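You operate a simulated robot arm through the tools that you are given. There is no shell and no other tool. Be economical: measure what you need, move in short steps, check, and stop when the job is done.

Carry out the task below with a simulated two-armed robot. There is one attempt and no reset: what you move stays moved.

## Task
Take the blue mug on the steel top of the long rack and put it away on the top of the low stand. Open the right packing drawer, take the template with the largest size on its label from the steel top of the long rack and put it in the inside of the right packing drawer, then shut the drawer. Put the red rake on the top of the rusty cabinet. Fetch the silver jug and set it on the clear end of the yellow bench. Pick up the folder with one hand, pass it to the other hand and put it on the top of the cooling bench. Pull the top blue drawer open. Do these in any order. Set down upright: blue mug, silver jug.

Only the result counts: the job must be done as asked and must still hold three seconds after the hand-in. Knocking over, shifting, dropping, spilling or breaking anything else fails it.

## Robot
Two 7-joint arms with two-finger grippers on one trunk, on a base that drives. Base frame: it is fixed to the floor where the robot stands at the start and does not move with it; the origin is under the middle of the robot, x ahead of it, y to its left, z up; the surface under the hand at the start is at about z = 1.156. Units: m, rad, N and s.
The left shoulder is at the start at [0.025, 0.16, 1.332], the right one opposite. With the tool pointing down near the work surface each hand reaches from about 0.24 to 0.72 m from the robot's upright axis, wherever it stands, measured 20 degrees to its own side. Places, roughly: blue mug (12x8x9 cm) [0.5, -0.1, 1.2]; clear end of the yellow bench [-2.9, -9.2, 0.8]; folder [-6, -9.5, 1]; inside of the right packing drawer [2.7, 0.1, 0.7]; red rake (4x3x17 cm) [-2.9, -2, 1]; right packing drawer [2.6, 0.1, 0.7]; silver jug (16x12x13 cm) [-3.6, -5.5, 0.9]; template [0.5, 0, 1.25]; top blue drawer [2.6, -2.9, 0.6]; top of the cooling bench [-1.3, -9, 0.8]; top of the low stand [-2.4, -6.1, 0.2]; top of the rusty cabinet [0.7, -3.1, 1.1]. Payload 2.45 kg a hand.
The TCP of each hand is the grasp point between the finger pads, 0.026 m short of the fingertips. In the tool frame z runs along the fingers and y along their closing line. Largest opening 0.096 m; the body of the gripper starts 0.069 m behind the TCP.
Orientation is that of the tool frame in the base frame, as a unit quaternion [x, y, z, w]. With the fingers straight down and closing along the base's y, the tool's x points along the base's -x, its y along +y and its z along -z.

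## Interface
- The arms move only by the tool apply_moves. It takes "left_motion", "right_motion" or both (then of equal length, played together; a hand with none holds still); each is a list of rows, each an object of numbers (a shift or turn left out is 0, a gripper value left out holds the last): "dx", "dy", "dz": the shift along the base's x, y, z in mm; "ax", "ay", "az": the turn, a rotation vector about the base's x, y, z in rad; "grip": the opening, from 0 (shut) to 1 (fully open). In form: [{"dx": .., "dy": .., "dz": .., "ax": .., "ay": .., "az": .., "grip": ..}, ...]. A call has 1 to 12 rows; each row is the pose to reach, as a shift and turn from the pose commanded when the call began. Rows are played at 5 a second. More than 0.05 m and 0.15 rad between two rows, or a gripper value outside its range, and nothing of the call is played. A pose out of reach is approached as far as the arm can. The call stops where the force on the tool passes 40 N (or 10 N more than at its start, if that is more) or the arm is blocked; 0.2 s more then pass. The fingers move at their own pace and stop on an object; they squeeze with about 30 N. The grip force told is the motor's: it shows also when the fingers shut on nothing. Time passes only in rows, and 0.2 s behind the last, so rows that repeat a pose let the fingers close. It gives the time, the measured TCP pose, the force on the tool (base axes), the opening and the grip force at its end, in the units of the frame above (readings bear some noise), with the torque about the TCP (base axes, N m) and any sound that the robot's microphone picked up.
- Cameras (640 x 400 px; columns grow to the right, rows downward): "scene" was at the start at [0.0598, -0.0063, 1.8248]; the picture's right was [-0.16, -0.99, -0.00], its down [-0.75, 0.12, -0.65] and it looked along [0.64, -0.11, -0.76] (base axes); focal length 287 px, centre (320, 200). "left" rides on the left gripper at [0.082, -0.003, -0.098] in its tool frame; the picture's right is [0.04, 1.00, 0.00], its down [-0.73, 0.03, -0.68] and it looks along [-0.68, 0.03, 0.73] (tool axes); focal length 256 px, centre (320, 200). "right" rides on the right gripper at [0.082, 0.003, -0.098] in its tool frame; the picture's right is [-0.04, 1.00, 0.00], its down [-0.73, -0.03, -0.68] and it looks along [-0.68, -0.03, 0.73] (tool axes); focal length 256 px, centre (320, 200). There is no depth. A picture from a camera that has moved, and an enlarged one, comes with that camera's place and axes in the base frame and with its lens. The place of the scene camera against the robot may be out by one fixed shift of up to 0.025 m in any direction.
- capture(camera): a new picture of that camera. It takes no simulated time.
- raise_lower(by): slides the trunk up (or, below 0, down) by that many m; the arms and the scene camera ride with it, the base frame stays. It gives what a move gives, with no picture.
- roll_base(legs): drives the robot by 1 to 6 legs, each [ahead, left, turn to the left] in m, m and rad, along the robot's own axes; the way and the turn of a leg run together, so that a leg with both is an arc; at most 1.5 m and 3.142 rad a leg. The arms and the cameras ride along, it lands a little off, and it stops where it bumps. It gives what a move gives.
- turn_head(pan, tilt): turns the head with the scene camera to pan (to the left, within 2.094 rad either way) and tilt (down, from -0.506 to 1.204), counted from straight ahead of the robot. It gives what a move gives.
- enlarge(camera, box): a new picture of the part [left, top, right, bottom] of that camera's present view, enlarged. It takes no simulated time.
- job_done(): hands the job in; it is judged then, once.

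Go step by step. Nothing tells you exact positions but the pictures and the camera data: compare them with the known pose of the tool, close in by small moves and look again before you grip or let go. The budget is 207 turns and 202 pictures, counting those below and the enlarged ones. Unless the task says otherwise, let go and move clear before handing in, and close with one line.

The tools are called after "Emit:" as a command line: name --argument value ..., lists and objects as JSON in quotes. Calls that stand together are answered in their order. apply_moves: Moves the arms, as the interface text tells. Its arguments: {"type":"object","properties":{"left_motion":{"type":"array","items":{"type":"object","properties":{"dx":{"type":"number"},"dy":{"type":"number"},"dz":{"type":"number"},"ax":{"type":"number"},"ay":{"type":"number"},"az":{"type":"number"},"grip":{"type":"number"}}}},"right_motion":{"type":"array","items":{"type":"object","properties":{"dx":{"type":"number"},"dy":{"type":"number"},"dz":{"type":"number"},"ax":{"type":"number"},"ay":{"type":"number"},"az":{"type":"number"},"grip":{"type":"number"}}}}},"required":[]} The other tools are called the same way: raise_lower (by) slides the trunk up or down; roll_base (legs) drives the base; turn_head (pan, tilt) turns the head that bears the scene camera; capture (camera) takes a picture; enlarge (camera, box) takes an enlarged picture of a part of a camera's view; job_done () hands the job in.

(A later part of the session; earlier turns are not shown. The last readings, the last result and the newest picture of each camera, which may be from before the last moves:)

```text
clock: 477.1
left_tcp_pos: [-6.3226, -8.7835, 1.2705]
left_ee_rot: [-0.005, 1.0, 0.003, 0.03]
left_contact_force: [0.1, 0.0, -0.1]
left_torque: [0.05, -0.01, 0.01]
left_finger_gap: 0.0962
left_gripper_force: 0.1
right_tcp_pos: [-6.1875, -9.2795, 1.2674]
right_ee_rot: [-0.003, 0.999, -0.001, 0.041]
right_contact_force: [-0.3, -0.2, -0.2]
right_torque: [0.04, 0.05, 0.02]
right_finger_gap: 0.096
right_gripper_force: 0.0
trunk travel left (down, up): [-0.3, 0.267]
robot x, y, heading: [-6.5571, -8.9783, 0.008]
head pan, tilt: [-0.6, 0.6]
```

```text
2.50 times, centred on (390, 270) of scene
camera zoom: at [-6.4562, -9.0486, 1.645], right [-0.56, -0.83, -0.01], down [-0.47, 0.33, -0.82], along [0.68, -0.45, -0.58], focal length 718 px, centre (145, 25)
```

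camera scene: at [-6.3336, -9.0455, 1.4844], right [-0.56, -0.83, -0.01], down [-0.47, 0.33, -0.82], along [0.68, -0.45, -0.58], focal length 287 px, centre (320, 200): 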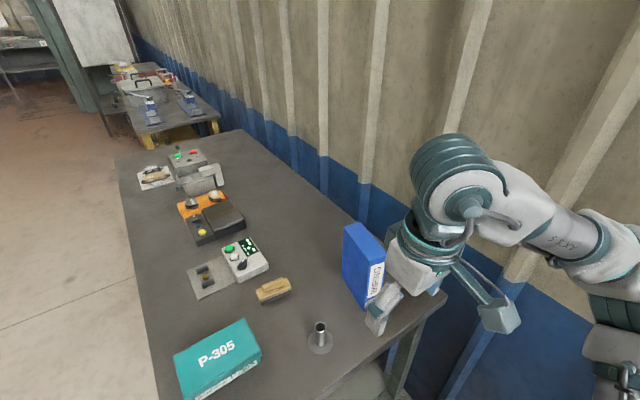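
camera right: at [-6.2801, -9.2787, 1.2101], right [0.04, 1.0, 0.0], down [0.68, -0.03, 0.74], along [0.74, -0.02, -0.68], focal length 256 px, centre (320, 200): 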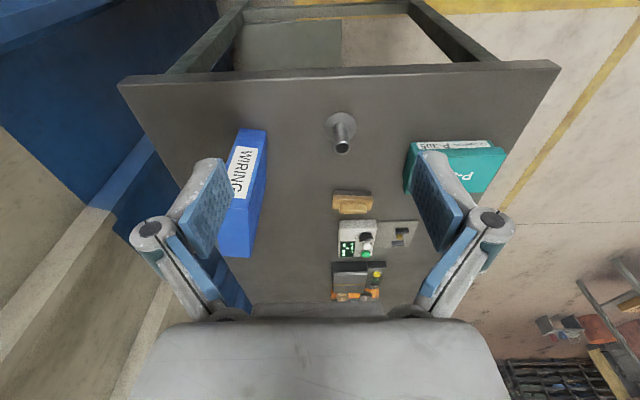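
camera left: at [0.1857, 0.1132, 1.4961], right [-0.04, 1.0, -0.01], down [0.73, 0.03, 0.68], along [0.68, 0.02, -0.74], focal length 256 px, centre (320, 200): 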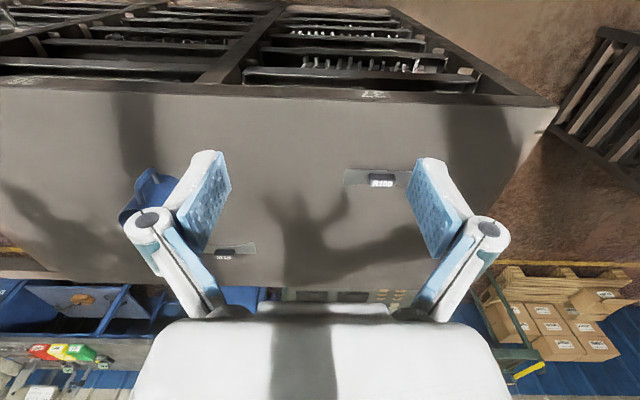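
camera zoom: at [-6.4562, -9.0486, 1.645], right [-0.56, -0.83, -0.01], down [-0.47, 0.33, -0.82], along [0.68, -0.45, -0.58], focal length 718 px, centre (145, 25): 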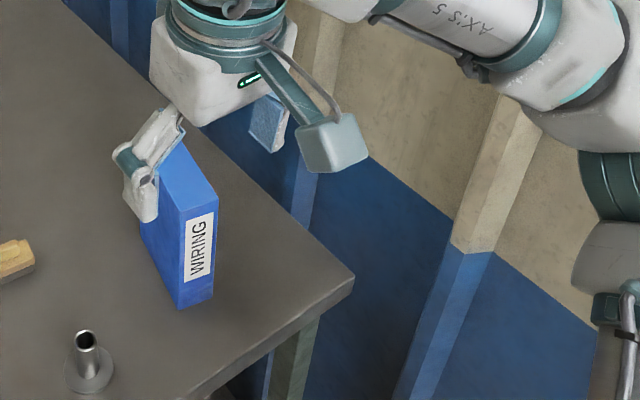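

Emit:
roll_base --legs '[[0.1, 0, -0.008]]'

Emit:
apply_moves --right_motion '[{"dx": 25, "dy": -28, "az": -0.05}, {"dx": 50, "dy": -56, "az": -0.1}, {"dx": 75, "dy": -84, "az": -0.15}, {"dx": 100, "dy": -112, "az": -0.2}, {"dx": 127, "dy": -140, "az": -0.2}, {"dx": 127, "dy": -140, "dz": -45, "az": -0.2}, {"dx": 127, "dy": -140, "dz": -90, "az": -0.2}, {"dx": 127, "dy": -140, "dz": -130, "az": -0.2}, {"dx": 127, "dy": -140, "dz": -170, "az": -0.2}, {"dx": 127, "dy": -140, "dz": -170, "az": -0.2}]'

Emit:
capture --camera "right"

Emit:
enlarge --camera "scene" --box '[240, 150, 480, 330]'

```text
clock: 478.2
left_tcp_pos: [-6.2227, -8.7368, 1.2643]
left_ee_rot: [-0.004, 0.999, -0.015, 0.031]
left_contact_force: [1.5, 0.4, 0.8]
left_torque: [0.0, 0.04, 0.02]
left_finger_gap: 0.0962
left_gripper_force: 0.0
right_tcp_pos: [-6.0907, -9.2334, 1.2788]
right_ee_rot: [-0.003, 0.999, -0.018, 0.041]
right_contact_force: [0.4, -0.1, -1.0]
right_torque: [0.02, -0.05, 0.01]
right_finger_gap: 0.096
right_gripper_force: 0.0
trunk travel left (down, up): [-0.3, 0.267]
robot x, y, heading: [-6.4587, -8.969, 0.004]
head pan, tilt: [-0.6, 0.6]
```

```text
clock: 480.6
left_tcp_pos: [-6.2263, -8.7864, 1.2729]
left_ee_rot: [0.0, 0.999, 0.003, 0.033]
left_contact_force: [1.4, 0.2, -0.2]
left_torque: [-0.03, 0.0, 0.0]
left_finger_gap: 0.0961
left_gripper_force: 0.1
right_tcp_pos: [-5.9678, -9.4223, 1.0978]
right_ee_rot: [0.101, 0.994, -0.005, 0.04]
right_contact_force: [0.0, -0.8, 0.7]
right_torque: [0.02, -0.03, -0.02]
right_finger_gap: 0.0963
right_gripper_force: 0.0
trunk travel left (down, up): [-0.3, 0.267]
robot x, y, heading: [-6.4581, -8.9727, 0.005]
head pan, tilt: [-0.6, 0.6]
stopped in row 10 (right hand): the arm was blocked; the commanded pose is now the measured one
```

```text
55 pictures are left
camera right: at [-6.0544, -9.4022, 1.189], right [0.24, 0.97, 0.0], down [0.66, -0.16, 0.74], along [0.72, -0.18, -0.68], focal length 256 px, centre (320, 200)
```

right: 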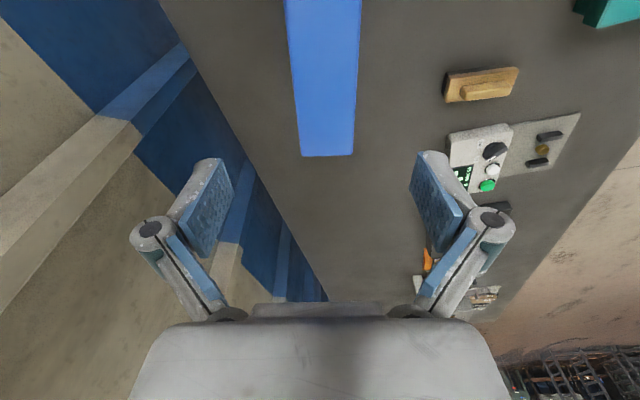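

```text
2.22 times, centred on (360, 240) of scene
camera zoom: at [-6.3572, -9.0431, 1.6454], right [-0.56, -0.83, -0.01], down [-0.47, 0.33, -0.82], along [0.68, -0.46, -0.57], focal length 638 px, centre (231, 111)
```

zoom: 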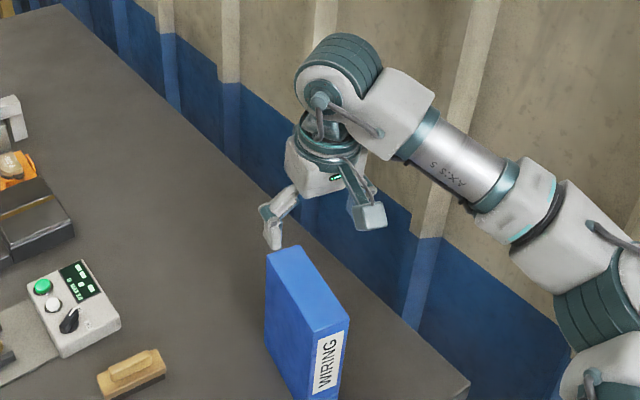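

Emit:
apply_moves --right_motion '[{"dz": -40}, {"dz": -80}, {"dz": -115}, {"dz": -130}, {"dz": -130}]'

Emit:
capture --camera "right"

```text
clock: 481.8
left_tcp_pos: [-6.2264, -8.7555, 1.2687]
left_ee_rot: [-0.002, 0.999, -0.008, 0.032]
left_contact_force: [0.0, -0.1, 0.6]
left_torque: [0.03, -0.06, 0.0]
left_finger_gap: 0.0961
left_gripper_force: 0.0
right_tcp_pos: [-5.9668, -9.3958, 0.9764]
right_ee_rot: [0.099, 0.994, -0.016, 0.043]
right_contact_force: [0.2, -0.5, -0.5]
right_torque: [-0.01, 0.0, 0.02]
right_finger_gap: 0.0959
right_gripper_force: 0.0
trunk travel left (down, up): [-0.3, 0.267]
robot x, y, heading: [-6.4567, -8.973, 0.004]
head pan, tilt: [-0.6, 0.6]
```

```text
53 pictures are left
camera right: at [-6.0545, -9.3733, 1.0667], right [0.24, 0.97, -0.02], down [0.66, -0.15, 0.74], along [0.72, -0.19, -0.67], focal length 256 px, centre (320, 200)
```

right: 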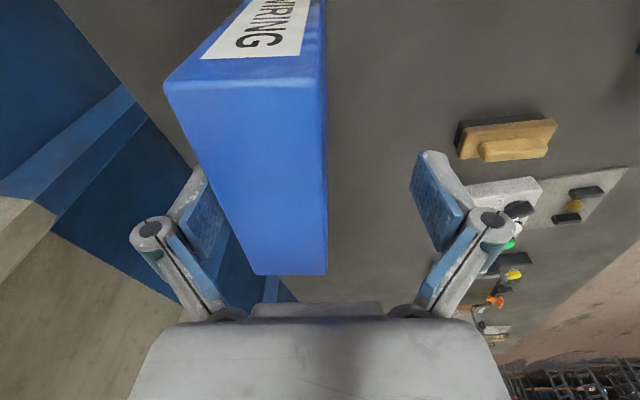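

Emit:
apply_moves --right_motion '[{"dz": 0}, {"dz": 0}, {"dz": 0}, {"dz": 0}, {"dz": 0}, {"dz": 0}, {"dz": 0}, {"dz": 0}]'

Emit:
apply_moves --right_motion '[{"dz": -4, "grip": 0.5}, {"dz": -4, "grip": 0}, {"dz": -4}, {"dz": -4}, {"dz": -4}]'

Emit:
capture --camera "right"

```text
clock: 483.6
left_tcp_pos: [-6.2259, -8.7602, 1.268]
left_ee_rot: [-0.002, 0.999, -0.007, 0.034]
left_contact_force: [-0.5, 0.3, 0.1]
left_torque: [-0.05, 0.0, 0.0]
left_finger_gap: 0.0961
left_gripper_force: 0.1
right_tcp_pos: [-5.9676, -9.399, 0.9753]
right_ee_rot: [0.1, 0.994, -0.014, 0.043]
right_contact_force: [0.2, 0.2, -0.4]
right_torque: [-0.03, 0.01, -0.01]
right_finger_gap: 0.0959
right_gripper_force: 0.2
trunk travel left (down, up): [-0.3, 0.267]
robot x, y, heading: [-6.4605, -8.9717, 0.005]
head pan, tilt: [-0.6, 0.6]
```

```text
clock: 484.8
left_tcp_pos: [-6.2249, -8.7865, 1.2726]
left_ee_rot: [-0.001, 0.999, 0.003, 0.033]
left_contact_force: [0.0, -0.6, -0.1]
left_torque: [-0.01, 0.02, 0.02]
left_finger_gap: 0.0958
left_gripper_force: 0.0
right_tcp_pos: [-5.9689, -9.4212, 0.9651]
right_ee_rot: [0.102, 0.994, -0.006, 0.041]
right_contact_force: [-0.4, 1.1, 2.3]
right_torque: [0.01, -0.19, 0.07]
right_finger_gap: 0.0494
right_gripper_force: 30.0
trunk travel left (down, up): [-0.3, 0.267]
robot x, y, heading: [-6.4584, -8.9782, 0.005]
head pan, tilt: [-0.6, 0.6]
```

```text
52 pictures are left
camera right: at [-6.0545, -9.4002, 1.0553], right [0.24, 0.97, 0.0], down [0.66, -0.16, 0.74], along [0.72, -0.18, -0.68], focal length 256 px, centre (320, 200)
```

right: 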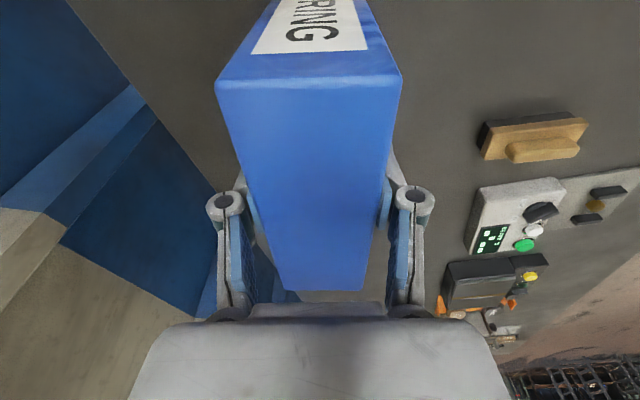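

Emit:
apply_moves --right_motion '[{"dz": 10}, {"dz": 30}, {"dz": 60}, {"dz": 90}, {"dz": 120}, {"dx": -25, "dy": 10, "dz": 130}, {"dx": -55, "dy": 25, "dz": 130}, {"dx": -85, "dy": 40, "dz": 130}, {"dx": -110, "dy": 60, "dz": 130}]'

Emit:
capture --camera "right"

Emit:
roll_base --legs '[[-0.2, 0, 0], [-0.2, 0, 0]]'

Emit:
raise_lower --by -0.15

```text
clock: 486.8
left_tcp_pos: [-6.2263, -8.7806, 1.2723]
left_ee_rot: [-0.002, 0.999, 0.001, 0.033]
left_contact_force: [-0.2, 0.2, -0.6]
left_torque: [-0.01, -0.01, 0.03]
left_finger_gap: 0.096
left_gripper_force: 0.1
right_tcp_pos: [-6.0792, -9.3579, 1.0971]
right_ee_rot: [0.101, 0.994, -0.006, 0.041]
right_contact_force: [-0.6, -0.4, -3.3]
right_torque: [0.0, 0.01, 0.02]
right_finger_gap: 0.0497
right_gripper_force: 29.7
trunk travel left (down, up): [-0.3, 0.267]
robot x, y, heading: [-6.4572, -8.9748, 0.002]
head pan, tilt: [-0.6, 0.6]
```

```text
51 pictures are left
camera right: at [-6.1648, -9.3371, 1.1864], right [0.24, 0.97, 0.0], down [0.66, -0.16, 0.74], along [0.72, -0.18, -0.68], focal length 256 px, centre (320, 200)
```

right: 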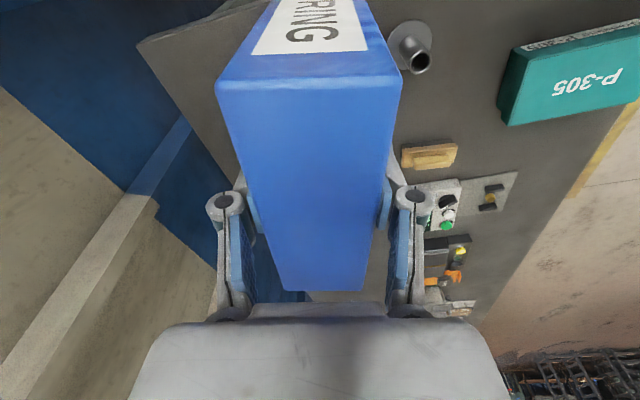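

```text
clock: 489.6
left_tcp_pos: [-6.6292, -8.7796, 1.2713]
left_ee_rot: [0.0, 0.999, -0.001, 0.032]
left_contact_force: [-0.7, 0.1, -0.4]
left_torque: [-0.03, -0.02, 0.03]
left_finger_gap: 0.0961
left_gripper_force: 0.0
right_tcp_pos: [-6.4806, -9.3554, 1.0956]
right_ee_rot: [0.101, 0.994, -0.008, 0.042]
right_contact_force: [-0.2, -0.2, -3.5]
right_torque: [0.0, 0.05, 0.02]
right_finger_gap: 0.0496
right_gripper_force: 30.3
trunk travel left (down, up): [-0.3, 0.267]
robot x, y, heading: [-6.8629, -8.9747, 0.004]
head pan, tilt: [-0.6, 0.6]
```

```text
clock: 491.4
left_tcp_pos: [-6.6338, -8.7767, 1.1224]
left_ee_rot: [-0.001, 0.999, -0.001, 0.035]
left_contact_force: [0.4, -1.5, 1.0]
left_torque: [0.02, -0.02, -0.02]
left_finger_gap: 0.0961
left_gripper_force: 0.1
right_tcp_pos: [-6.4858, -9.3538, 0.9502]
right_ee_rot: [0.1, 0.994, -0.009, 0.044]
right_contact_force: [0.2, 1.4, -3.9]
right_torque: [0.04, 0.0, -0.04]
right_finger_gap: 0.0497
right_gripper_force: 29.6
trunk travel left (down, up): [-0.15, 0.417]
robot x, y, heading: [-6.8616, -8.9787, 0.004]
head pan, tilt: [-0.6, 0.6]
```

The folder is firmly held. I strafe away from the wall and set up the handover: right hand holds it out front from the top; left hand will point forward and take the near (spine) edge.

Emit:
roll_base --legs '[[0, 0.35, 0], [0, 0.35, 0]]'

Emit:
apply_moves --right_motion '[{"dx": 20, "dy": 30, "dz": 3, "az": 0.02}, {"dx": 40, "dy": 60, "dz": 6, "az": 0.04}, {"dx": 60, "dy": 90, "dz": 9, "az": 0.06}, {"dx": 80, "dy": 120, "dz": 12, "az": 0.08}, {"dx": 100, "dy": 150, "dz": 15, "az": 0.1}, {"dx": 120, "dy": 180, "dz": 18, "az": 0.12}, {"dx": 140, "dy": 210, "dz": 21, "az": 0.14}, {"dx": 160, "dy": 240, "dz": 24, "az": 0.16}, {"dx": 180, "dy": 270, "dz": 27, "az": 0.18}, {"dx": 195, "dy": 300, "dz": 30, "az": 0.2}, {"dx": 204, "dy": 330, "dz": 30, "az": 0.2}, {"dx": 204, "dy": 345, "dz": 30, "az": 0.2}]' --left_motion '[{"dx": 12, "dy": 8, "dz": -15, "ay": -0.13}, {"dx": 24, "dy": 16, "dz": -30, "ay": -0.26}, {"dx": 36, "dy": 24, "dz": -45, "ay": -0.39}, {"dx": 48, "dy": 32, "dz": -60, "ay": -0.52}, {"dx": 60, "dy": 40, "dz": -75, "ay": -0.65}, {"dx": 72, "dy": 48, "dz": -90, "ay": -0.78}, {"dx": 84, "dy": 56, "dz": -105, "ay": -0.91}, {"dx": 96, "dy": 64, "dz": -120, "ay": -1.04}, {"dx": 108, "dy": 72, "dz": -135, "ay": -1.17}, {"dx": 120, "dy": 80, "dz": -150, "ay": -1.3}, {"dx": 130, "dy": 88, "dz": -165, "ay": -1.43}, {"dx": 140, "dy": 90, "dz": -180, "ay": -1.56}]'

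Emit:
turn_head --pan 0.0 --tilt 0.85

Emit:
capture --camera "scene"

Emit:
capture --camera "left"

```text
clock: 495.5
left_tcp_pos: [-6.6292, -8.0667, 1.1201]
left_ee_rot: [0.002, 0.999, -0.005, 0.033]
left_contact_force: [-0.3, 1.0, -0.8]
left_torque: [-0.01, 0.0, -0.02]
left_finger_gap: 0.0961
left_gripper_force: 0.0
right_tcp_pos: [-6.4853, -8.6463, 0.9497]
right_ee_rot: [0.103, 0.994, -0.013, 0.044]
right_contact_force: [1.2, 0.9, -4.4]
right_torque: [-0.05, 0.03, 0.01]
right_finger_gap: 0.0495
right_gripper_force: 30.1
trunk travel left (down, up): [-0.15, 0.417]
robot x, y, heading: [-6.8641, -8.2705, -0.009]
head pan, tilt: [-0.6, 0.6]
```

```text
clock: 498.3
left_tcp_pos: [-6.4243, -7.8168, 0.923]
left_ee_rot: [-0.001, 0.657, 0.068, 0.75]
left_contact_force: [0.0, 0.4, 0.2]
left_torque: [-0.01, -0.01, 0.03]
left_finger_gap: 0.0958
left_gripper_force: 0.0
left hand out of reach, approached as far as the arm can: row 5, 6, 7, 8, 9, 10, 11, 12
right_tcp_pos: [-6.2843, -8.2933, 0.9836]
right_ee_rot: [0.003, 0.999, -0.01, 0.045]
right_contact_force: [0.6, 0.1, -4.1]
right_torque: [-0.01, 0.03, -0.02]
right_finger_gap: 0.0495
right_gripper_force: 29.6
trunk travel left (down, up): [-0.15, 0.417]
robot x, y, heading: [-6.859, -8.2707, -0.008]
head pan, tilt: [-0.6, 0.6]
stopped in row 12 (left hand): the arm was blocked; the commanded pose is now the measured one
```

```text
clock: 499.3
left_tcp_pos: [-6.4278, -7.8231, 0.9268]
left_ee_rot: [0.002, 0.656, 0.068, 0.752]
left_contact_force: [0.2, -0.2, 0.7]
left_torque: [0.0, -0.04, 0.0]
left_finger_gap: 0.096
left_gripper_force: 0.1
right_tcp_pos: [-6.2866, -8.2993, 0.9859]
right_ee_rot: [0.004, 0.999, -0.008, 0.048]
right_contact_force: [0.0, -0.2, -2.7]
right_torque: [0.03, -0.01, -0.01]
right_finger_gap: 0.0495
right_gripper_force: 30.0
trunk travel left (down, up): [-0.15, 0.417]
robot x, y, heading: [-6.8637, -8.2718, -0.002]
head pan, tilt: [0.0, 0.85]
```

```text
50 pictures are left
camera scene: at [-6.6294, -8.2644, 1.4645], right [-0.01, -1.0, 0.0], down [-0.75, 0.01, -0.66], along [0.66, 0.0, -0.75], focal length 287 px, centre (320, 200)
```

scene: 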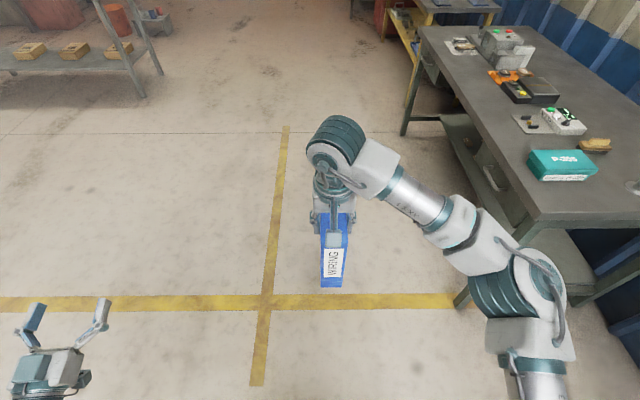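

```text
49 pictures are left
camera left: at [-6.5137, -7.8277, 0.8311], right [-0.09, 0.99, 0.05], down [-0.77, -0.11, 0.63], along [0.63, 0.02, 0.77], focal length 256 px, centre (320, 200)
```

left: 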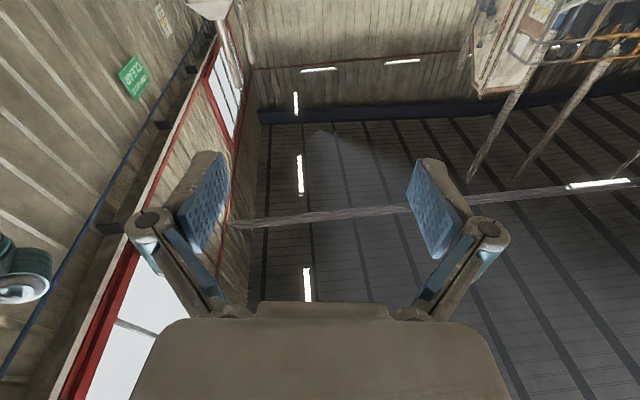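

Emit:
apply_moves --left_motion '[{"dy": -42, "dz": -4, "ax": -0.01, "ay": 0.013, "az": -0.01}, {"dy": -84, "dz": -8, "ax": -0.02, "ay": 0.026, "az": -0.02}, {"dy": -126, "dz": -12, "ax": -0.03, "ay": 0.039, "az": -0.03}, {"dy": -168, "dz": -16, "ax": -0.04, "ay": 0.052, "az": -0.04}, {"dy": -210, "dz": -20, "ax": -0.05, "ay": 0.065, "az": -0.05}, {"dy": -252, "dz": -24, "ax": -0.06, "ay": 0.08, "az": -0.06}, {"dy": -294, "dz": -28, "ax": -0.07, "ay": 0.1, "az": -0.07}, {"dy": -336, "dz": -32, "ax": -0.08, "ay": 0.12, "az": -0.08}, {"dy": -378, "dz": -36, "ax": -0.096, "ay": 0.136, "az": -0.096}, {"dy": -420, "dz": -40, "ax": -0.096, "ay": 0.136, "az": -0.096}, {"dy": -460, "dz": -42, "ax": -0.096, "ay": 0.136, "az": -0.096}, {"dy": -477, "dz": -42, "ax": -0.096, "ay": 0.136, "az": -0.096}]'

Emit:
capture --camera "scene"

Emit:
capture --camera "left"

```text
clock: 501.9
left_tcp_pos: [-6.3777, -7.8717, 0.9121]
left_ee_rot: [0.001, 0.707, -0.001, 0.707]
left_contact_force: [0.4, 0.9, 0.1]
left_torque: [0.03, -0.01, 0.0]
left_finger_gap: 0.0961
left_gripper_force: 0.1
left hand out of reach, approached as far as the arm can: row 1, 2, 3, 4, 5, 6, 7, 8, 9, 10, 11, 12
right_tcp_pos: [-6.287, -8.2932, 0.9859]
right_ee_rot: [0.003, 0.999, -0.009, 0.048]
right_contact_force: [-0.5, 0.9, -3.9]
right_torque: [0.0, 0.0, 0.0]
right_finger_gap: 0.0496
right_gripper_force: 30.0
trunk travel left (down, up): [-0.15, 0.417]
robot x, y, heading: [-6.8612, -8.268, -0.003]
head pan, tilt: [0.0, 0.85]
```

```text
48 pictures are left
camera scene: at [-6.6292, -8.258, 1.4645], right [-0.01, -1.0, 0.0], down [-0.75, 0.0, -0.66], along [0.66, -0.01, -0.75], focal length 287 px, centre (320, 200)
```

scene: 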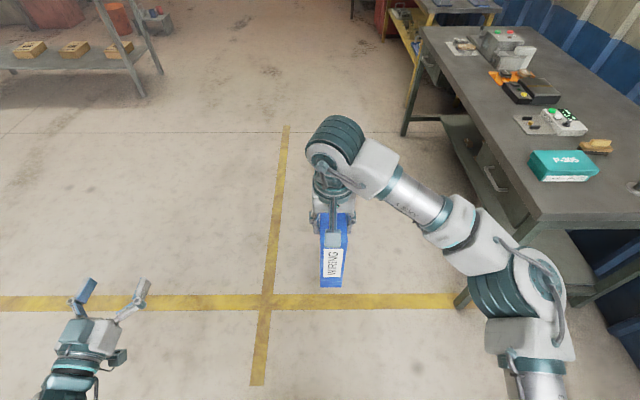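

```text
47 pictures are left
camera left: at [-6.4777, -7.8752, 0.8292], right [0.0, 1.0, -0.04], down [-0.68, 0.03, 0.73], along [0.74, 0.03, 0.68], focal length 256 px, centre (320, 200)
```

left: 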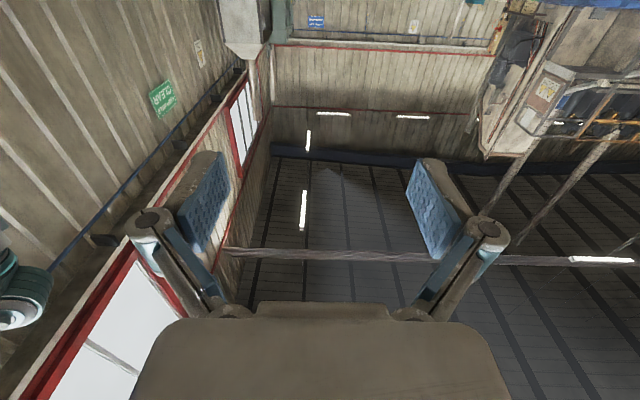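

The left wrist cannot come to the centre in that pose, so I yaw both hands inward 45° (folder long axis pointing forward-right) where the left forearm reaches naturally.

Emit:
apply_moves --right_motion '[{"az": -0.13}, {"az": -0.26}, {"az": -0.39}, {"az": -0.52}, {"az": -0.65}, {"az": -0.785}, {"az": -0.785}, {"az": -0.785}, {"az": -0.785}, {"az": -0.785}]' --left_motion '[{"az": -0.13, "dy": -20}, {"az": -0.26, "dy": -40}, {"az": -0.39, "dy": -60}, {"az": -0.52, "dy": -90}, {"az": -0.65, "dy": -120}, {"az": -0.785, "dy": -150}, {"az": -0.785, "dy": -190}, {"az": -0.785, "dy": -230, "dz": -10}, {"az": -0.785, "dy": -270, "dz": -20}, {"az": -0.785, "dy": -300, "dz": -27}]'

Emit:
capture --camera "scene"

```text
clock: 504.1
left_tcp_pos: [-6.3844, -8.0366, 0.9093]
left_ee_rot: [0.271, 0.653, -0.272, 0.652]
left_contact_force: [0.1, 0.5, 0.4]
left_torque: [-0.01, 0.02, 0.03]
left_finger_gap: 0.0963
left_gripper_force: 0.1
left hand out of reach, approached as far as the arm can: row 7, 8, 9, 10
right_tcp_pos: [-6.2861, -8.293, 0.9864]
right_ee_rot: [0.385, 0.921, -0.028, 0.041]
right_contact_force: [0.4, 0.5, -2.8]
right_torque: [0.03, 0.0, 0.03]
right_finger_gap: 0.0496
right_gripper_force: 30.0
trunk travel left (down, up): [-0.15, 0.417]
robot x, y, heading: [-6.8649, -8.2668, -0.0]
head pan, tilt: [0.0, 0.85]
```

```text
46 pictures are left
camera scene: at [-6.6287, -8.2579, 1.4644], right [-0.01, -1.0, 0.0], down [-0.75, 0.0, -0.66], along [0.66, -0.01, -0.75], focal length 287 px, centre (320, 200)
```

scene: 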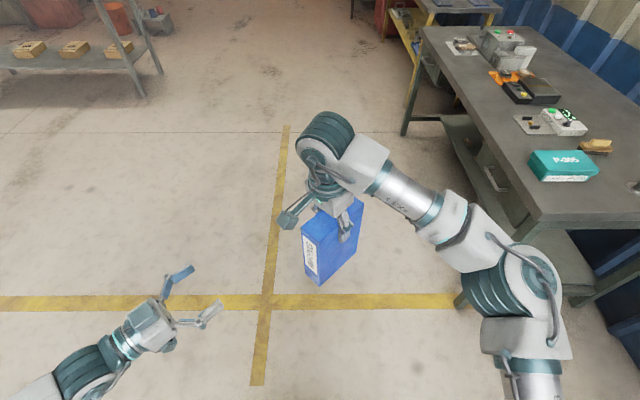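

Emit:
apply_moves --right_motion '[{"dy": 40}, {"dy": 80}, {"dy": 120}, {"dy": 160}, {"dy": 160}]'

Emit:
capture --camera "scene"

Emit:
capture --camera "right"

```text
clock: 505.3
left_tcp_pos: [-6.3839, -8.0357, 0.9086]
left_ee_rot: [0.271, 0.654, -0.272, 0.652]
left_contact_force: [0.0, 0.3, 0.1]
left_torque: [-0.01, -0.02, 0.01]
left_finger_gap: 0.0958
left_gripper_force: 0.1
right_tcp_pos: [-6.2829, -8.1332, 0.9858]
right_ee_rot: [0.384, 0.922, -0.028, 0.041]
right_contact_force: [0.7, 0.0, -4.5]
right_torque: [-0.06, -0.01, -0.02]
right_finger_gap: 0.0496
right_gripper_force: 30.2
trunk travel left (down, up): [-0.15, 0.417]
robot x, y, heading: [-6.8618, -8.2672, -0.008]
head pan, tilt: [0.0, 0.85]
```

```text
45 pictures are left
camera scene: at [-6.6284, -8.255, 1.4642], right [-0.01, -1.0, 0.0], down [-0.76, 0.0, -0.66], along [0.66, -0.01, -0.76], focal length 287 px, centre (320, 200)
```

scene: 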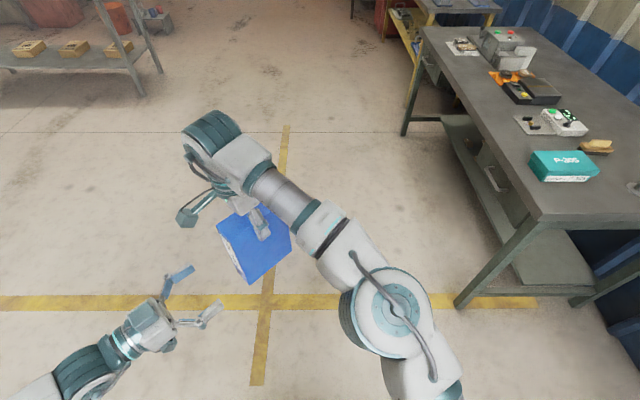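

```text
44 pictures are left
camera right: at [-6.342, -8.0658, 1.0762], right [0.74, 0.67, -0.02], down [0.46, -0.48, 0.75], along [0.5, -0.56, -0.66], focal length 256 px, centre (320, 200)
```

right: 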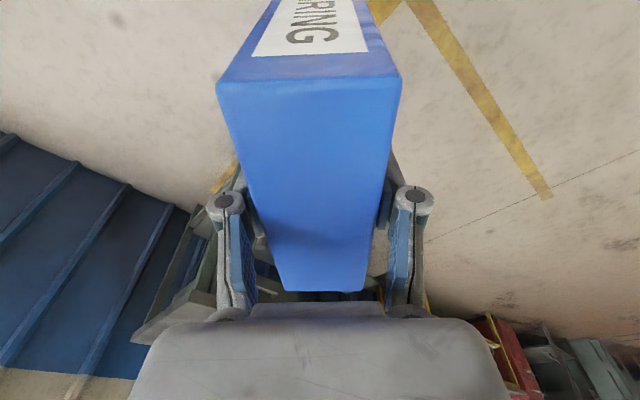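

Emit:
apply_moves --left_motion '[{"dx": 15, "dy": -15}, {"dx": 30, "dy": -30}, {"dx": 45, "dy": -45}, {"dx": 60, "dy": -60}, {"dx": 71, "dy": -71}, {"dx": 71, "dy": -71}]'

Emit:
capture --camera "scene"

Emit:
capture --camera "left"

```text
clock: 506.7
left_tcp_pos: [-6.3119, -8.1033, 0.9122]
left_ee_rot: [0.269, 0.653, -0.271, 0.654]
left_contact_force: [-0.4, 0.4, 0.1]
left_torque: [0.0, -0.02, 0.0]
left_finger_gap: 0.0971
left_gripper_force: 0.2
left hand out of reach, approached as far as the arm can: row 1, 2, 3, 4
right_tcp_pos: [-6.2843, -8.1296, 0.9867]
right_ee_rot: [0.384, 0.922, -0.028, 0.041]
right_contact_force: [-0.7, 1.1, -2.9]
right_torque: [0.03, 0.0, -0.01]
right_finger_gap: 0.0496
right_gripper_force: 30.1
trunk travel left (down, up): [-0.15, 0.417]
robot x, y, heading: [-6.8551, -8.265, -0.007]
head pan, tilt: [0.0, 0.85]
```

```text
43 pictures are left
camera scene: at [-6.6285, -8.2529, 1.4644], right [-0.01, -1.0, 0.01], down [-0.75, 0.0, -0.66], along [0.66, -0.01, -0.75], focal length 287 px, centre (320, 200)
```

scene: 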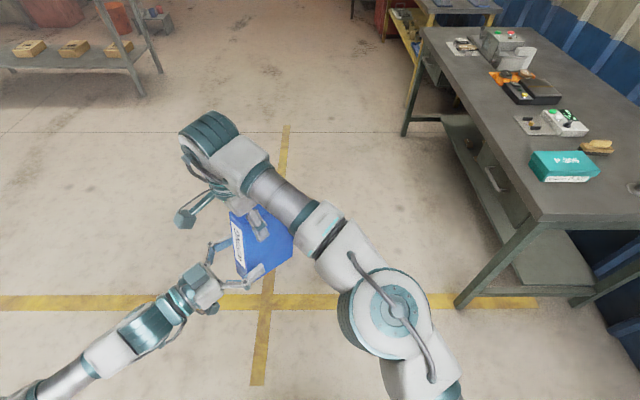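

```text
42 pictures are left
camera left: at [-6.3833, -8.0378, 0.8284], right [0.71, 0.71, -0.04], down [-0.46, 0.5, 0.73], along [0.54, -0.5, 0.68], focal length 256 px, centre (320, 200)
```

left: 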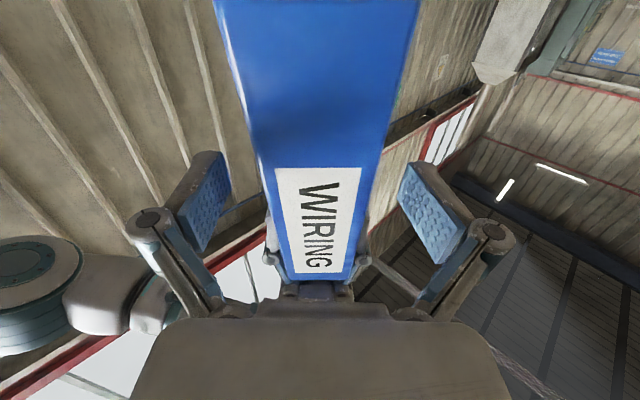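

The spine sits between the left fingers. I close the left hand, then release the right and lift it away.

Emit:
apply_moves --left_motion '[{"grip": 0}, {"grip": 0}, {"grip": 0}, {"grip": 0}]'

Emit:
apply_moves --right_motion '[{"grip": 1}, {"grip": 1}, {"grip": 1}, {"dz": 30}, {"dz": 70}, {"dz": 90}, {"dx": 10, "dy": -40, "dz": 95}, {"dx": 10, "dy": -85, "dz": 95}, {"dx": 0, "dy": -130, "dz": 95}, {"dx": -20, "dy": -175, "dz": 95}, {"dx": -50, "dy": -210, "dz": 95}, {"dx": -80, "dy": -240, "dz": 95}]'

Emit:
capture --camera "scene"

Emit:
capture --camera "left"

```text
clock: 507.7
left_tcp_pos: [-6.3107, -8.1065, 0.9105]
left_ee_rot: [0.269, 0.654, -0.272, 0.652]
left_contact_force: [-11.9, 5.6, -0.8]
left_torque: [-0.15, 0.18, 0.0]
left_finger_gap: 0.0499
left_gripper_force: 30.2
right_tcp_pos: [-6.2834, -8.1323, 0.9874]
right_ee_rot: [0.386, 0.921, -0.027, 0.042]
right_contact_force: [12.2, -6.1, 0.5]
right_torque: [-0.06, -0.85, -0.12]
right_finger_gap: 0.05
right_gripper_force: 29.8
trunk travel left (down, up): [-0.15, 0.417]
robot x, y, heading: [-6.8566, -8.2688, -0.007]
head pan, tilt: [0.0, 0.85]
```

```text
clock: 510.3
left_tcp_pos: [-6.3114, -8.1069, 0.9121]
left_ee_rot: [0.269, 0.654, -0.271, 0.653]
left_contact_force: [-0.3, 0.2, -2.7]
left_torque: [0.13, 0.13, 0.01]
left_finger_gap: 0.0495
left_gripper_force: 29.6
right_tcp_pos: [-6.3686, -8.3759, 1.0791]
right_ee_rot: [0.385, 0.921, -0.028, 0.042]
right_contact_force: [0.2, -0.2, -0.6]
right_torque: [0.02, 0.0, 0.01]
right_finger_gap: 0.0962
right_gripper_force: 0.0
right hand out of reach, approached as far as the arm can: row 4, 5, 6, 7
trunk travel left (down, up): [-0.15, 0.417]
robot x, y, heading: [-6.8587, -8.2666, -0.0]
head pan, tilt: [0.0, 0.85]
```

```text
41 pictures are left
camera scene: at [-6.6297, -8.2599, 1.4646], right [-0.01, -1.0, 0.0], down [-0.75, 0.0, -0.66], along [0.66, 0.0, -0.75], focal length 287 px, centre (320, 200)
```

scene: 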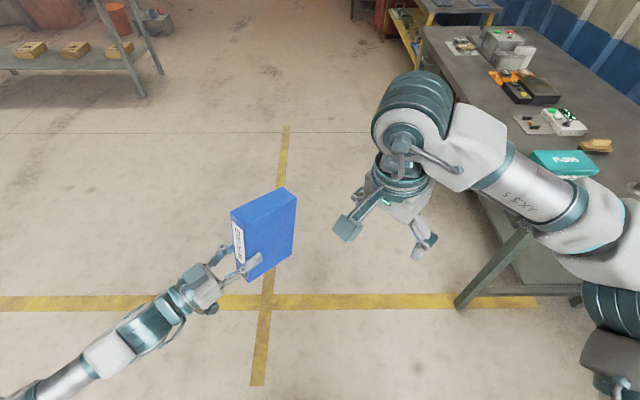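

```text
40 pictures are left
camera left: at [-6.3838, -8.0405, 0.8293], right [0.71, 0.71, -0.04], down [-0.46, 0.5, 0.73], along [0.54, -0.5, 0.68], focal length 256 px, centre (320, 200)
```

left: 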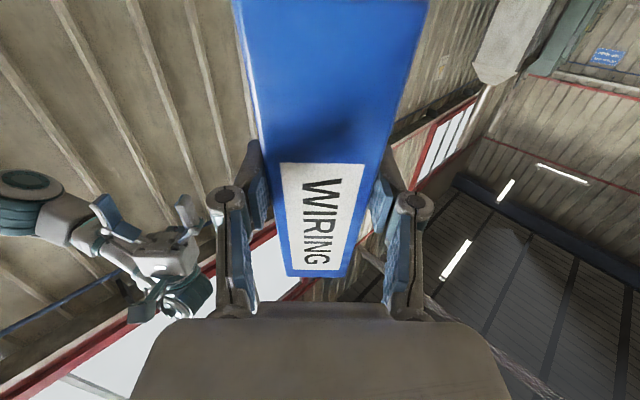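

Handover done: the left hand alone holds the folder upright. I drive back toward the cooling bench.

Emit:
roll_base --legs '[[0.6, 0.3, 0], [1.3, 0, 0], [1.3, 0, 0], [1.2, 0, 0]]'

Emit:
turn_head --pan -0.7 --tilt 0.5

Emit:
capture --camera "scene"

```text
clock: 531.9
left_tcp_pos: [-1.9299, -7.8309, 0.9121]
left_ee_rot: [0.265, 0.656, -0.266, 0.655]
left_contact_force: [0.5, -1.0, -2.9]
left_torque: [0.13, 0.17, 0.0]
left_finger_gap: 0.0497
left_gripper_force: 30.2
right_tcp_pos: [-1.9804, -8.1009, 1.0804]
right_ee_rot: [0.378, 0.925, -0.027, 0.041]
right_contact_force: [0.2, 0.4, -0.7]
right_torque: [-0.01, 0.01, 0.01]
right_finger_gap: 0.096
right_gripper_force: 0.1
trunk travel left (down, up): [-0.15, 0.417]
robot x, y, heading: [-2.4789, -8.0008, 0.008]
head pan, tilt: [0.0, 0.85]
```

```text
clock: 533.0
left_tcp_pos: [-1.9322, -7.8314, 0.914]
left_ee_rot: [0.265, 0.655, -0.265, 0.656]
left_contact_force: [0.2, 0.8, -2.8]
left_torque: [0.11, 0.16, -0.02]
left_finger_gap: 0.0493
left_gripper_force: 29.9
right_tcp_pos: [-1.9844, -8.1007, 1.0824]
right_ee_rot: [0.377, 0.925, -0.026, 0.043]
right_contact_force: [-0.1, 0.1, -0.1]
right_torque: [0.0, 0.02, -0.01]
right_finger_gap: 0.0959
right_gripper_force: 0.1
trunk travel left (down, up): [-0.15, 0.417]
robot x, y, heading: [-2.4739, -7.9983, 0.007]
head pan, tilt: [-0.7, 0.499]
```

```text
39 pictures are left
camera scene: at [-2.2515, -8.0476, 1.4944], right [-0.64, -0.77, 0.0], down [-0.37, 0.3, -0.88], along [0.68, -0.56, -0.48], focal length 287 px, centre (320, 200)
```

scene: 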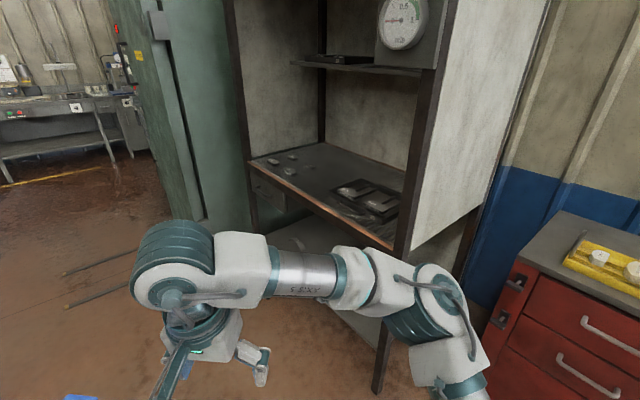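

Emit:
enlarge --camera "scene" --box '[230, 130, 430, 260]'

Emit:
apply_moves --right_motion '[{"dx": -40, "dy": -20}, {"dx": -80, "dy": -40}, {"dx": -120, "dy": -60}, {"dx": -160, "dy": -80}, {"dx": -180, "dy": -100}]'

Emit:
raise_lower --by 0.06

Emit:
turn_head --pan 0.1 --tilt 0.7

Emit:
roll_base --legs '[[0, 0, -0.8], [0, 0, -0.775], [0, 0.65, 0], [0, 0.62, 0]]'

Emit:
capture --camera "scene"

```text
3.08 times, centred on (330, 195) of scene
camera zoom: at [-2.2515, -8.0476, 1.4944], right [-0.64, -0.77, 0.0], down [-0.37, 0.3, -0.88], along [0.68, -0.56, -0.48], focal length 883 px, centre (289, 215)
```

zoom: 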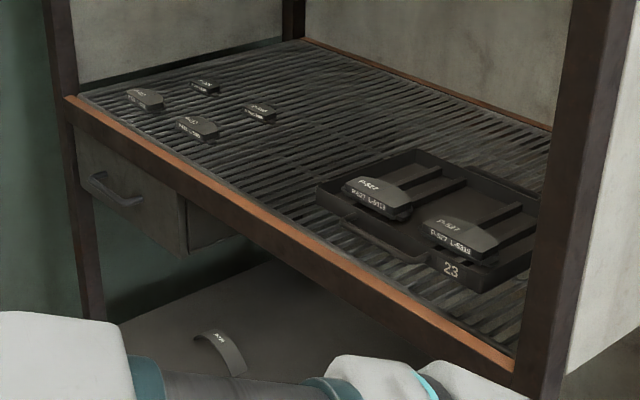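

```text
clock: 534.2
left_tcp_pos: [-1.933, -7.8333, 0.9156]
left_ee_rot: [0.267, 0.655, -0.267, 0.655]
left_contact_force: [-0.1, 1.3, -2.8]
left_torque: [0.16, 0.17, -0.01]
left_finger_gap: 0.0497
left_gripper_force: 30.1
right_tcp_pos: [-2.1667, -8.2015, 1.0803]
right_ee_rot: [0.378, 0.925, -0.026, 0.043]
right_contact_force: [0.1, -0.6, 0.3]
right_torque: [-0.03, -0.05, 0.02]
right_finger_gap: 0.0964
right_gripper_force: 0.1
trunk travel left (down, up): [-0.15, 0.417]
robot x, y, heading: [-2.4773, -8.0052, 0.015]
head pan, tilt: [-0.7, 0.499]
```

```text
clock: 535.2
left_tcp_pos: [-1.9316, -7.831, 0.9738]
left_ee_rot: [0.265, 0.656, -0.265, 0.656]
left_contact_force: [0.5, 0.0, -3.4]
left_torque: [0.14, 0.17, 0.0]
left_finger_gap: 0.0497
left_gripper_force: 30.1
right_tcp_pos: [-2.1642, -8.2019, 1.142]
right_ee_rot: [0.378, 0.925, -0.027, 0.042]
right_contact_force: [0.0, -0.9, 0.1]
right_torque: [-0.02, -0.01, 0.0]
right_finger_gap: 0.0959
right_gripper_force: 0.0
trunk travel left (down, up): [-0.21, 0.357]
robot x, y, heading: [-2.474, -7.9986, 0.009]
head pan, tilt: [-0.7, 0.499]
```

```text
clock: 536.3
left_tcp_pos: [-1.9327, -7.8323, 0.9736]
left_ee_rot: [0.266, 0.654, -0.266, 0.656]
left_contact_force: [-0.1, -0.5, -2.1]
left_torque: [0.11, 0.14, 0.0]
left_finger_gap: 0.0497
left_gripper_force: 30.1
right_tcp_pos: [-2.1659, -8.2017, 1.142]
right_ee_rot: [0.378, 0.925, -0.026, 0.042]
right_contact_force: [0.0, 0.1, -0.4]
right_torque: [-0.02, 0.02, -0.01]
right_finger_gap: 0.0957
right_gripper_force: 0.1
trunk travel left (down, up): [-0.21, 0.357]
robot x, y, heading: [-2.4783, -8.0023, 0.008]
head pan, tilt: [0.099, 0.7]
```

```text
clock: 547.2
left_tcp_pos: [-1.0024, -8.5119, 0.9744]
left_ee_rot: [0.648, 0.282, -0.648, 0.283]
left_contact_force: [0.3, -0.1, -2.9]
left_torque: [0.14, -0.14, -0.01]
left_finger_gap: 0.0492
left_gripper_force: 29.5
right_tcp_pos: [-1.3767, -8.2869, 1.1425]
right_ee_rot: [0.917, 0.397, -0.048, 0.014]
right_contact_force: [-0.4, 0.3, 0.0]
right_torque: [0.01, 0.01, -0.01]
right_finger_gap: 0.0958
right_gripper_force: 0.1
trunk travel left (down, up): [-0.21, 0.357]
robot x, y, heading: [-1.1802, -7.9737, -1.55]
head pan, tilt: [0.099, 0.7]
```

```text
37 pictures are left
camera scene: at [-1.1664, -8.1461, 1.5441], right [-0.99, -0.13, 0.0], down [-0.09, 0.64, -0.76], along [0.1, -0.76, -0.65], focal length 287 px, centre (320, 200)
```

scene: 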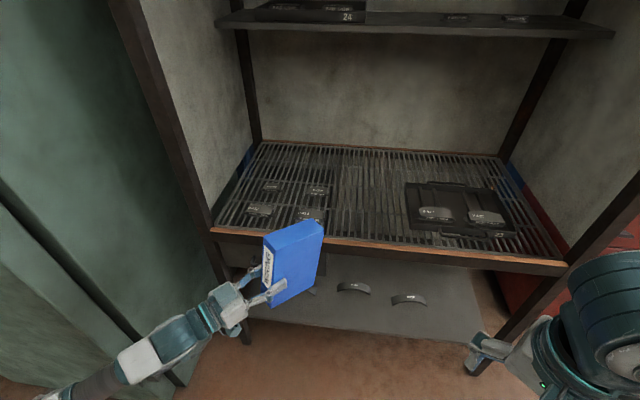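

The bench is a slatted shelf with small parts left (x≳−1.1) and a tray right (x≲−1.38). My left camera hangs below the hand, so I straighten the left hand and will set the folder just inside the front edge in the free gap near x≈−1.24.

Emit:
apply_moves --left_motion '[{"az": 0.1, "dx": 30}, {"az": 0.2, "dx": 60}, {"az": 0.3, "dx": 90}, {"az": 0.4, "dx": 120}, {"az": 0.5, "dx": 150}, {"az": 0.6, "dx": 180}, {"az": 0.7, "dx": 210}, {"az": 0.785, "dx": 240}, {"az": 0.785, "dx": 260}, {"az": 0.785, "dx": 260}]'

Emit:
roll_base --legs '[[0, -0.47, -0.02]]'

Emit:
turn_head --pan 0.3 --tilt 0.75

Emit:
capture --camera "scene"

Emit:
capture --camera "right"

```text
clock: 549.4
left_tcp_pos: [-0.7416, -8.5091, 0.9761]
left_ee_rot: [0.493, 0.508, -0.49, 0.509]
left_contact_force: [0.3, 0.7, -3.6]
left_torque: [0.2, 0.02, 0.01]
left_finger_gap: 0.0496
left_gripper_force: 29.9
right_tcp_pos: [-1.3761, -8.2833, 1.1433]
right_ee_rot: [0.917, 0.396, -0.048, 0.014]
right_contact_force: [-0.5, -0.2, 0.6]
right_torque: [-0.04, 0.03, -0.02]
right_finger_gap: 0.096
right_gripper_force: 0.1
trunk travel left (down, up): [-0.21, 0.357]
robot x, y, heading: [-1.1798, -7.9723, -1.545]
head pan, tilt: [0.099, 0.7]
```

```text
clock: 552.2
left_tcp_pos: [-1.2138, -8.5279, 0.971]
left_ee_rot: [0.496, 0.505, -0.497, 0.501]
left_contact_force: [0.5, 0.7, -3.4]
left_torque: [0.2, 0.01, -0.01]
left_finger_gap: 0.0497
left_gripper_force: 29.3
right_tcp_pos: [-1.8399, -8.2871, 1.1443]
right_ee_rot: [0.921, 0.385, -0.054, 0.012]
right_contact_force: [1.4, 0.5, 0.2]
right_torque: [0.02, 0.08, 0.01]
right_finger_gap: 0.096
right_gripper_force: 0.1
trunk travel left (down, up): [-0.21, 0.357]
robot x, y, heading: [-1.6461, -7.9841, -1.568]
head pan, tilt: [0.099, 0.7]
```

```text
clock: 553.0
left_tcp_pos: [-1.2171, -8.5267, 0.9762]
left_ee_rot: [0.498, 0.503, -0.496, 0.504]
left_contact_force: [0.3, 0.2, -4.4]
left_torque: [0.21, 0.03, -0.02]
left_finger_gap: 0.0497
left_gripper_force: 30.0
right_tcp_pos: [-1.8456, -8.2836, 1.144]
right_ee_rot: [0.921, 0.386, -0.051, 0.014]
right_contact_force: [0.3, 0.6, -0.5]
right_torque: [-0.04, -0.01, 0.02]
right_finger_gap: 0.096
right_gripper_force: 0.1
trunk travel left (down, up): [-0.21, 0.357]
robot x, y, heading: [-1.6458, -7.9767, -1.565]
head pan, tilt: [0.3, 0.75]
```

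```text
36 pictures are left
camera scene: at [-1.6164, -8.1488, 1.5399], right [-0.95, -0.3, 0.0], down [-0.21, 0.65, -0.73], along [0.22, -0.69, -0.69], focal length 287 px, centre (320, 200)
```

scene: 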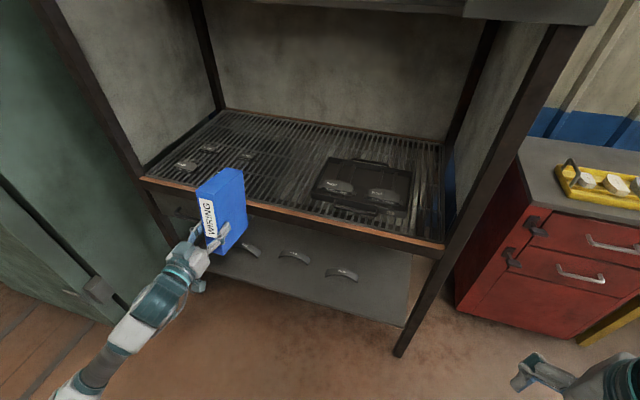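

```text
35 pictures are left
camera right: at [-1.7779, -8.2221, 1.2334], right [0.68, -0.73, -0.01], down [-0.48, -0.45, 0.75], along [-0.55, -0.51, -0.66], focal length 256 px, centre (320, 200)
```

right: 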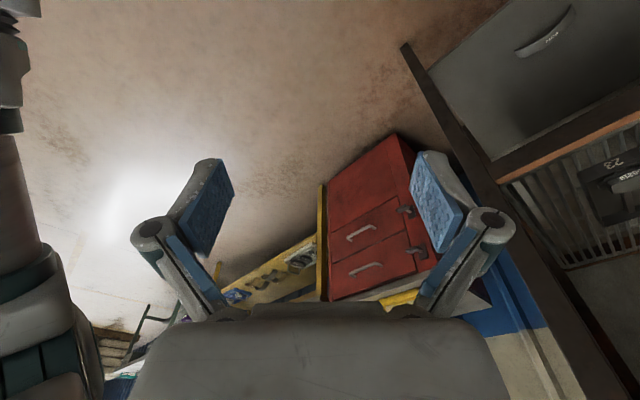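

Emit:
roll_base --legs '[[0.33, 0, 0]]'

Emit:
capture --camera "scene"

Emit:
capture --camera "left"

```text
clock: 555.1
left_tcp_pos: [-1.2293, -8.8564, 0.9798]
left_ee_rot: [0.5, 0.5, -0.495, 0.505]
left_contact_force: [0.1, -0.5, -4.0]
left_torque: [0.24, 0.02, 0.02]
left_finger_gap: 0.0496
left_gripper_force: 30.0
right_tcp_pos: [-1.8574, -8.6119, 1.1424]
right_ee_rot: [0.922, 0.384, -0.046, 0.017]
right_contact_force: [-0.5, 0.2, -0.3]
right_torque: [0.02, -0.02, -0.04]
right_finger_gap: 0.0957
right_gripper_force: 0.1
trunk travel left (down, up): [-0.21, 0.357]
robot x, y, heading: [-1.6471, -8.3093, -1.563]
head pan, tilt: [0.3, 0.75]
```

```text
34 pictures are left
camera scene: at [-1.6299, -8.4783, 1.5401], right [-0.95, -0.3, 0.0], down [-0.2, 0.65, -0.73], along [0.22, -0.69, -0.68], focal length 287 px, centre (320, 200)
```

scene: 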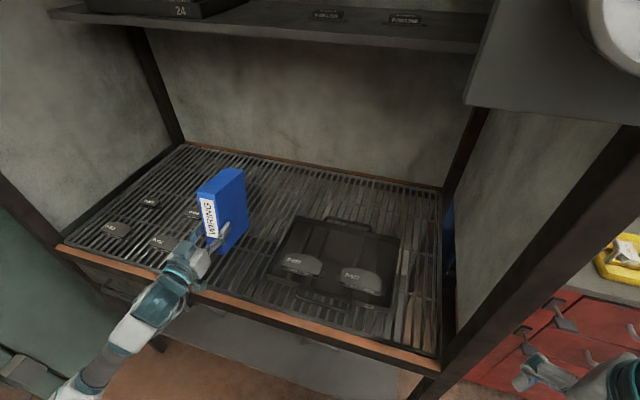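

```text
33 pictures are left
camera left: at [-1.2319, -8.7587, 0.8967], right [1.0, 0.01, -0.03], down [0.01, 0.68, 0.73], along [0.03, -0.73, 0.68], focal length 256 px, centre (320, 200)
```

left: 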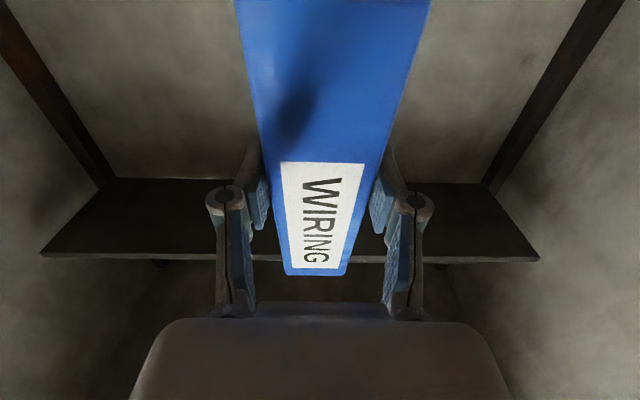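

Emit:
apply_moves --left_motion '[{"dy": 20}, {"dy": 20, "dz": -30}, {"dy": 20, "dz": -60}, {"dy": 20, "dz": -68}, {"dy": 20, "dz": -76}, {"dy": 20, "dz": -80}, {"dy": 20, "dz": -84}, {"dy": 20, "dz": -88}, {"dy": 20, "dz": -92}]'

Emit:
capture --camera "scene"

```text
clock: 555.9
left_tcp_pos: [-1.2291, -8.8303, 0.9453]
left_ee_rot: [0.496, 0.492, -0.498, 0.514]
left_contact_force: [-0.2, -0.5, -4.3]
left_torque: [0.18, -0.03, 0.02]
left_finger_gap: 0.0498
left_gripper_force: 30.0
right_tcp_pos: [-1.8584, -8.607, 1.1442]
right_ee_rot: [0.922, 0.385, -0.047, 0.018]
right_contact_force: [0.1, -0.6, 0.0]
right_torque: [0.02, -0.02, 0.04]
right_finger_gap: 0.0961
right_gripper_force: 0.1
trunk travel left (down, up): [-0.21, 0.357]
robot x, y, heading: [-1.6457, -8.3139, -1.565]
head pan, tilt: [0.3, 0.75]
stopped in row 3 (left hand): the force on the tool passed its limit at 56 N (the readings are from after the stop); the commanded pose is now the measured one
```

```text
32 pictures are left
camera scene: at [-1.628, -8.4766, 1.5401], right [-0.95, -0.3, 0.0], down [-0.2, 0.65, -0.73], along [0.22, -0.7, -0.68], focal length 287 px, centre (320, 200)
```

scene: 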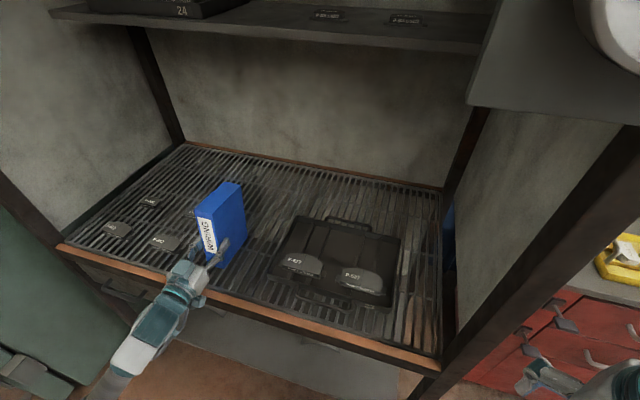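

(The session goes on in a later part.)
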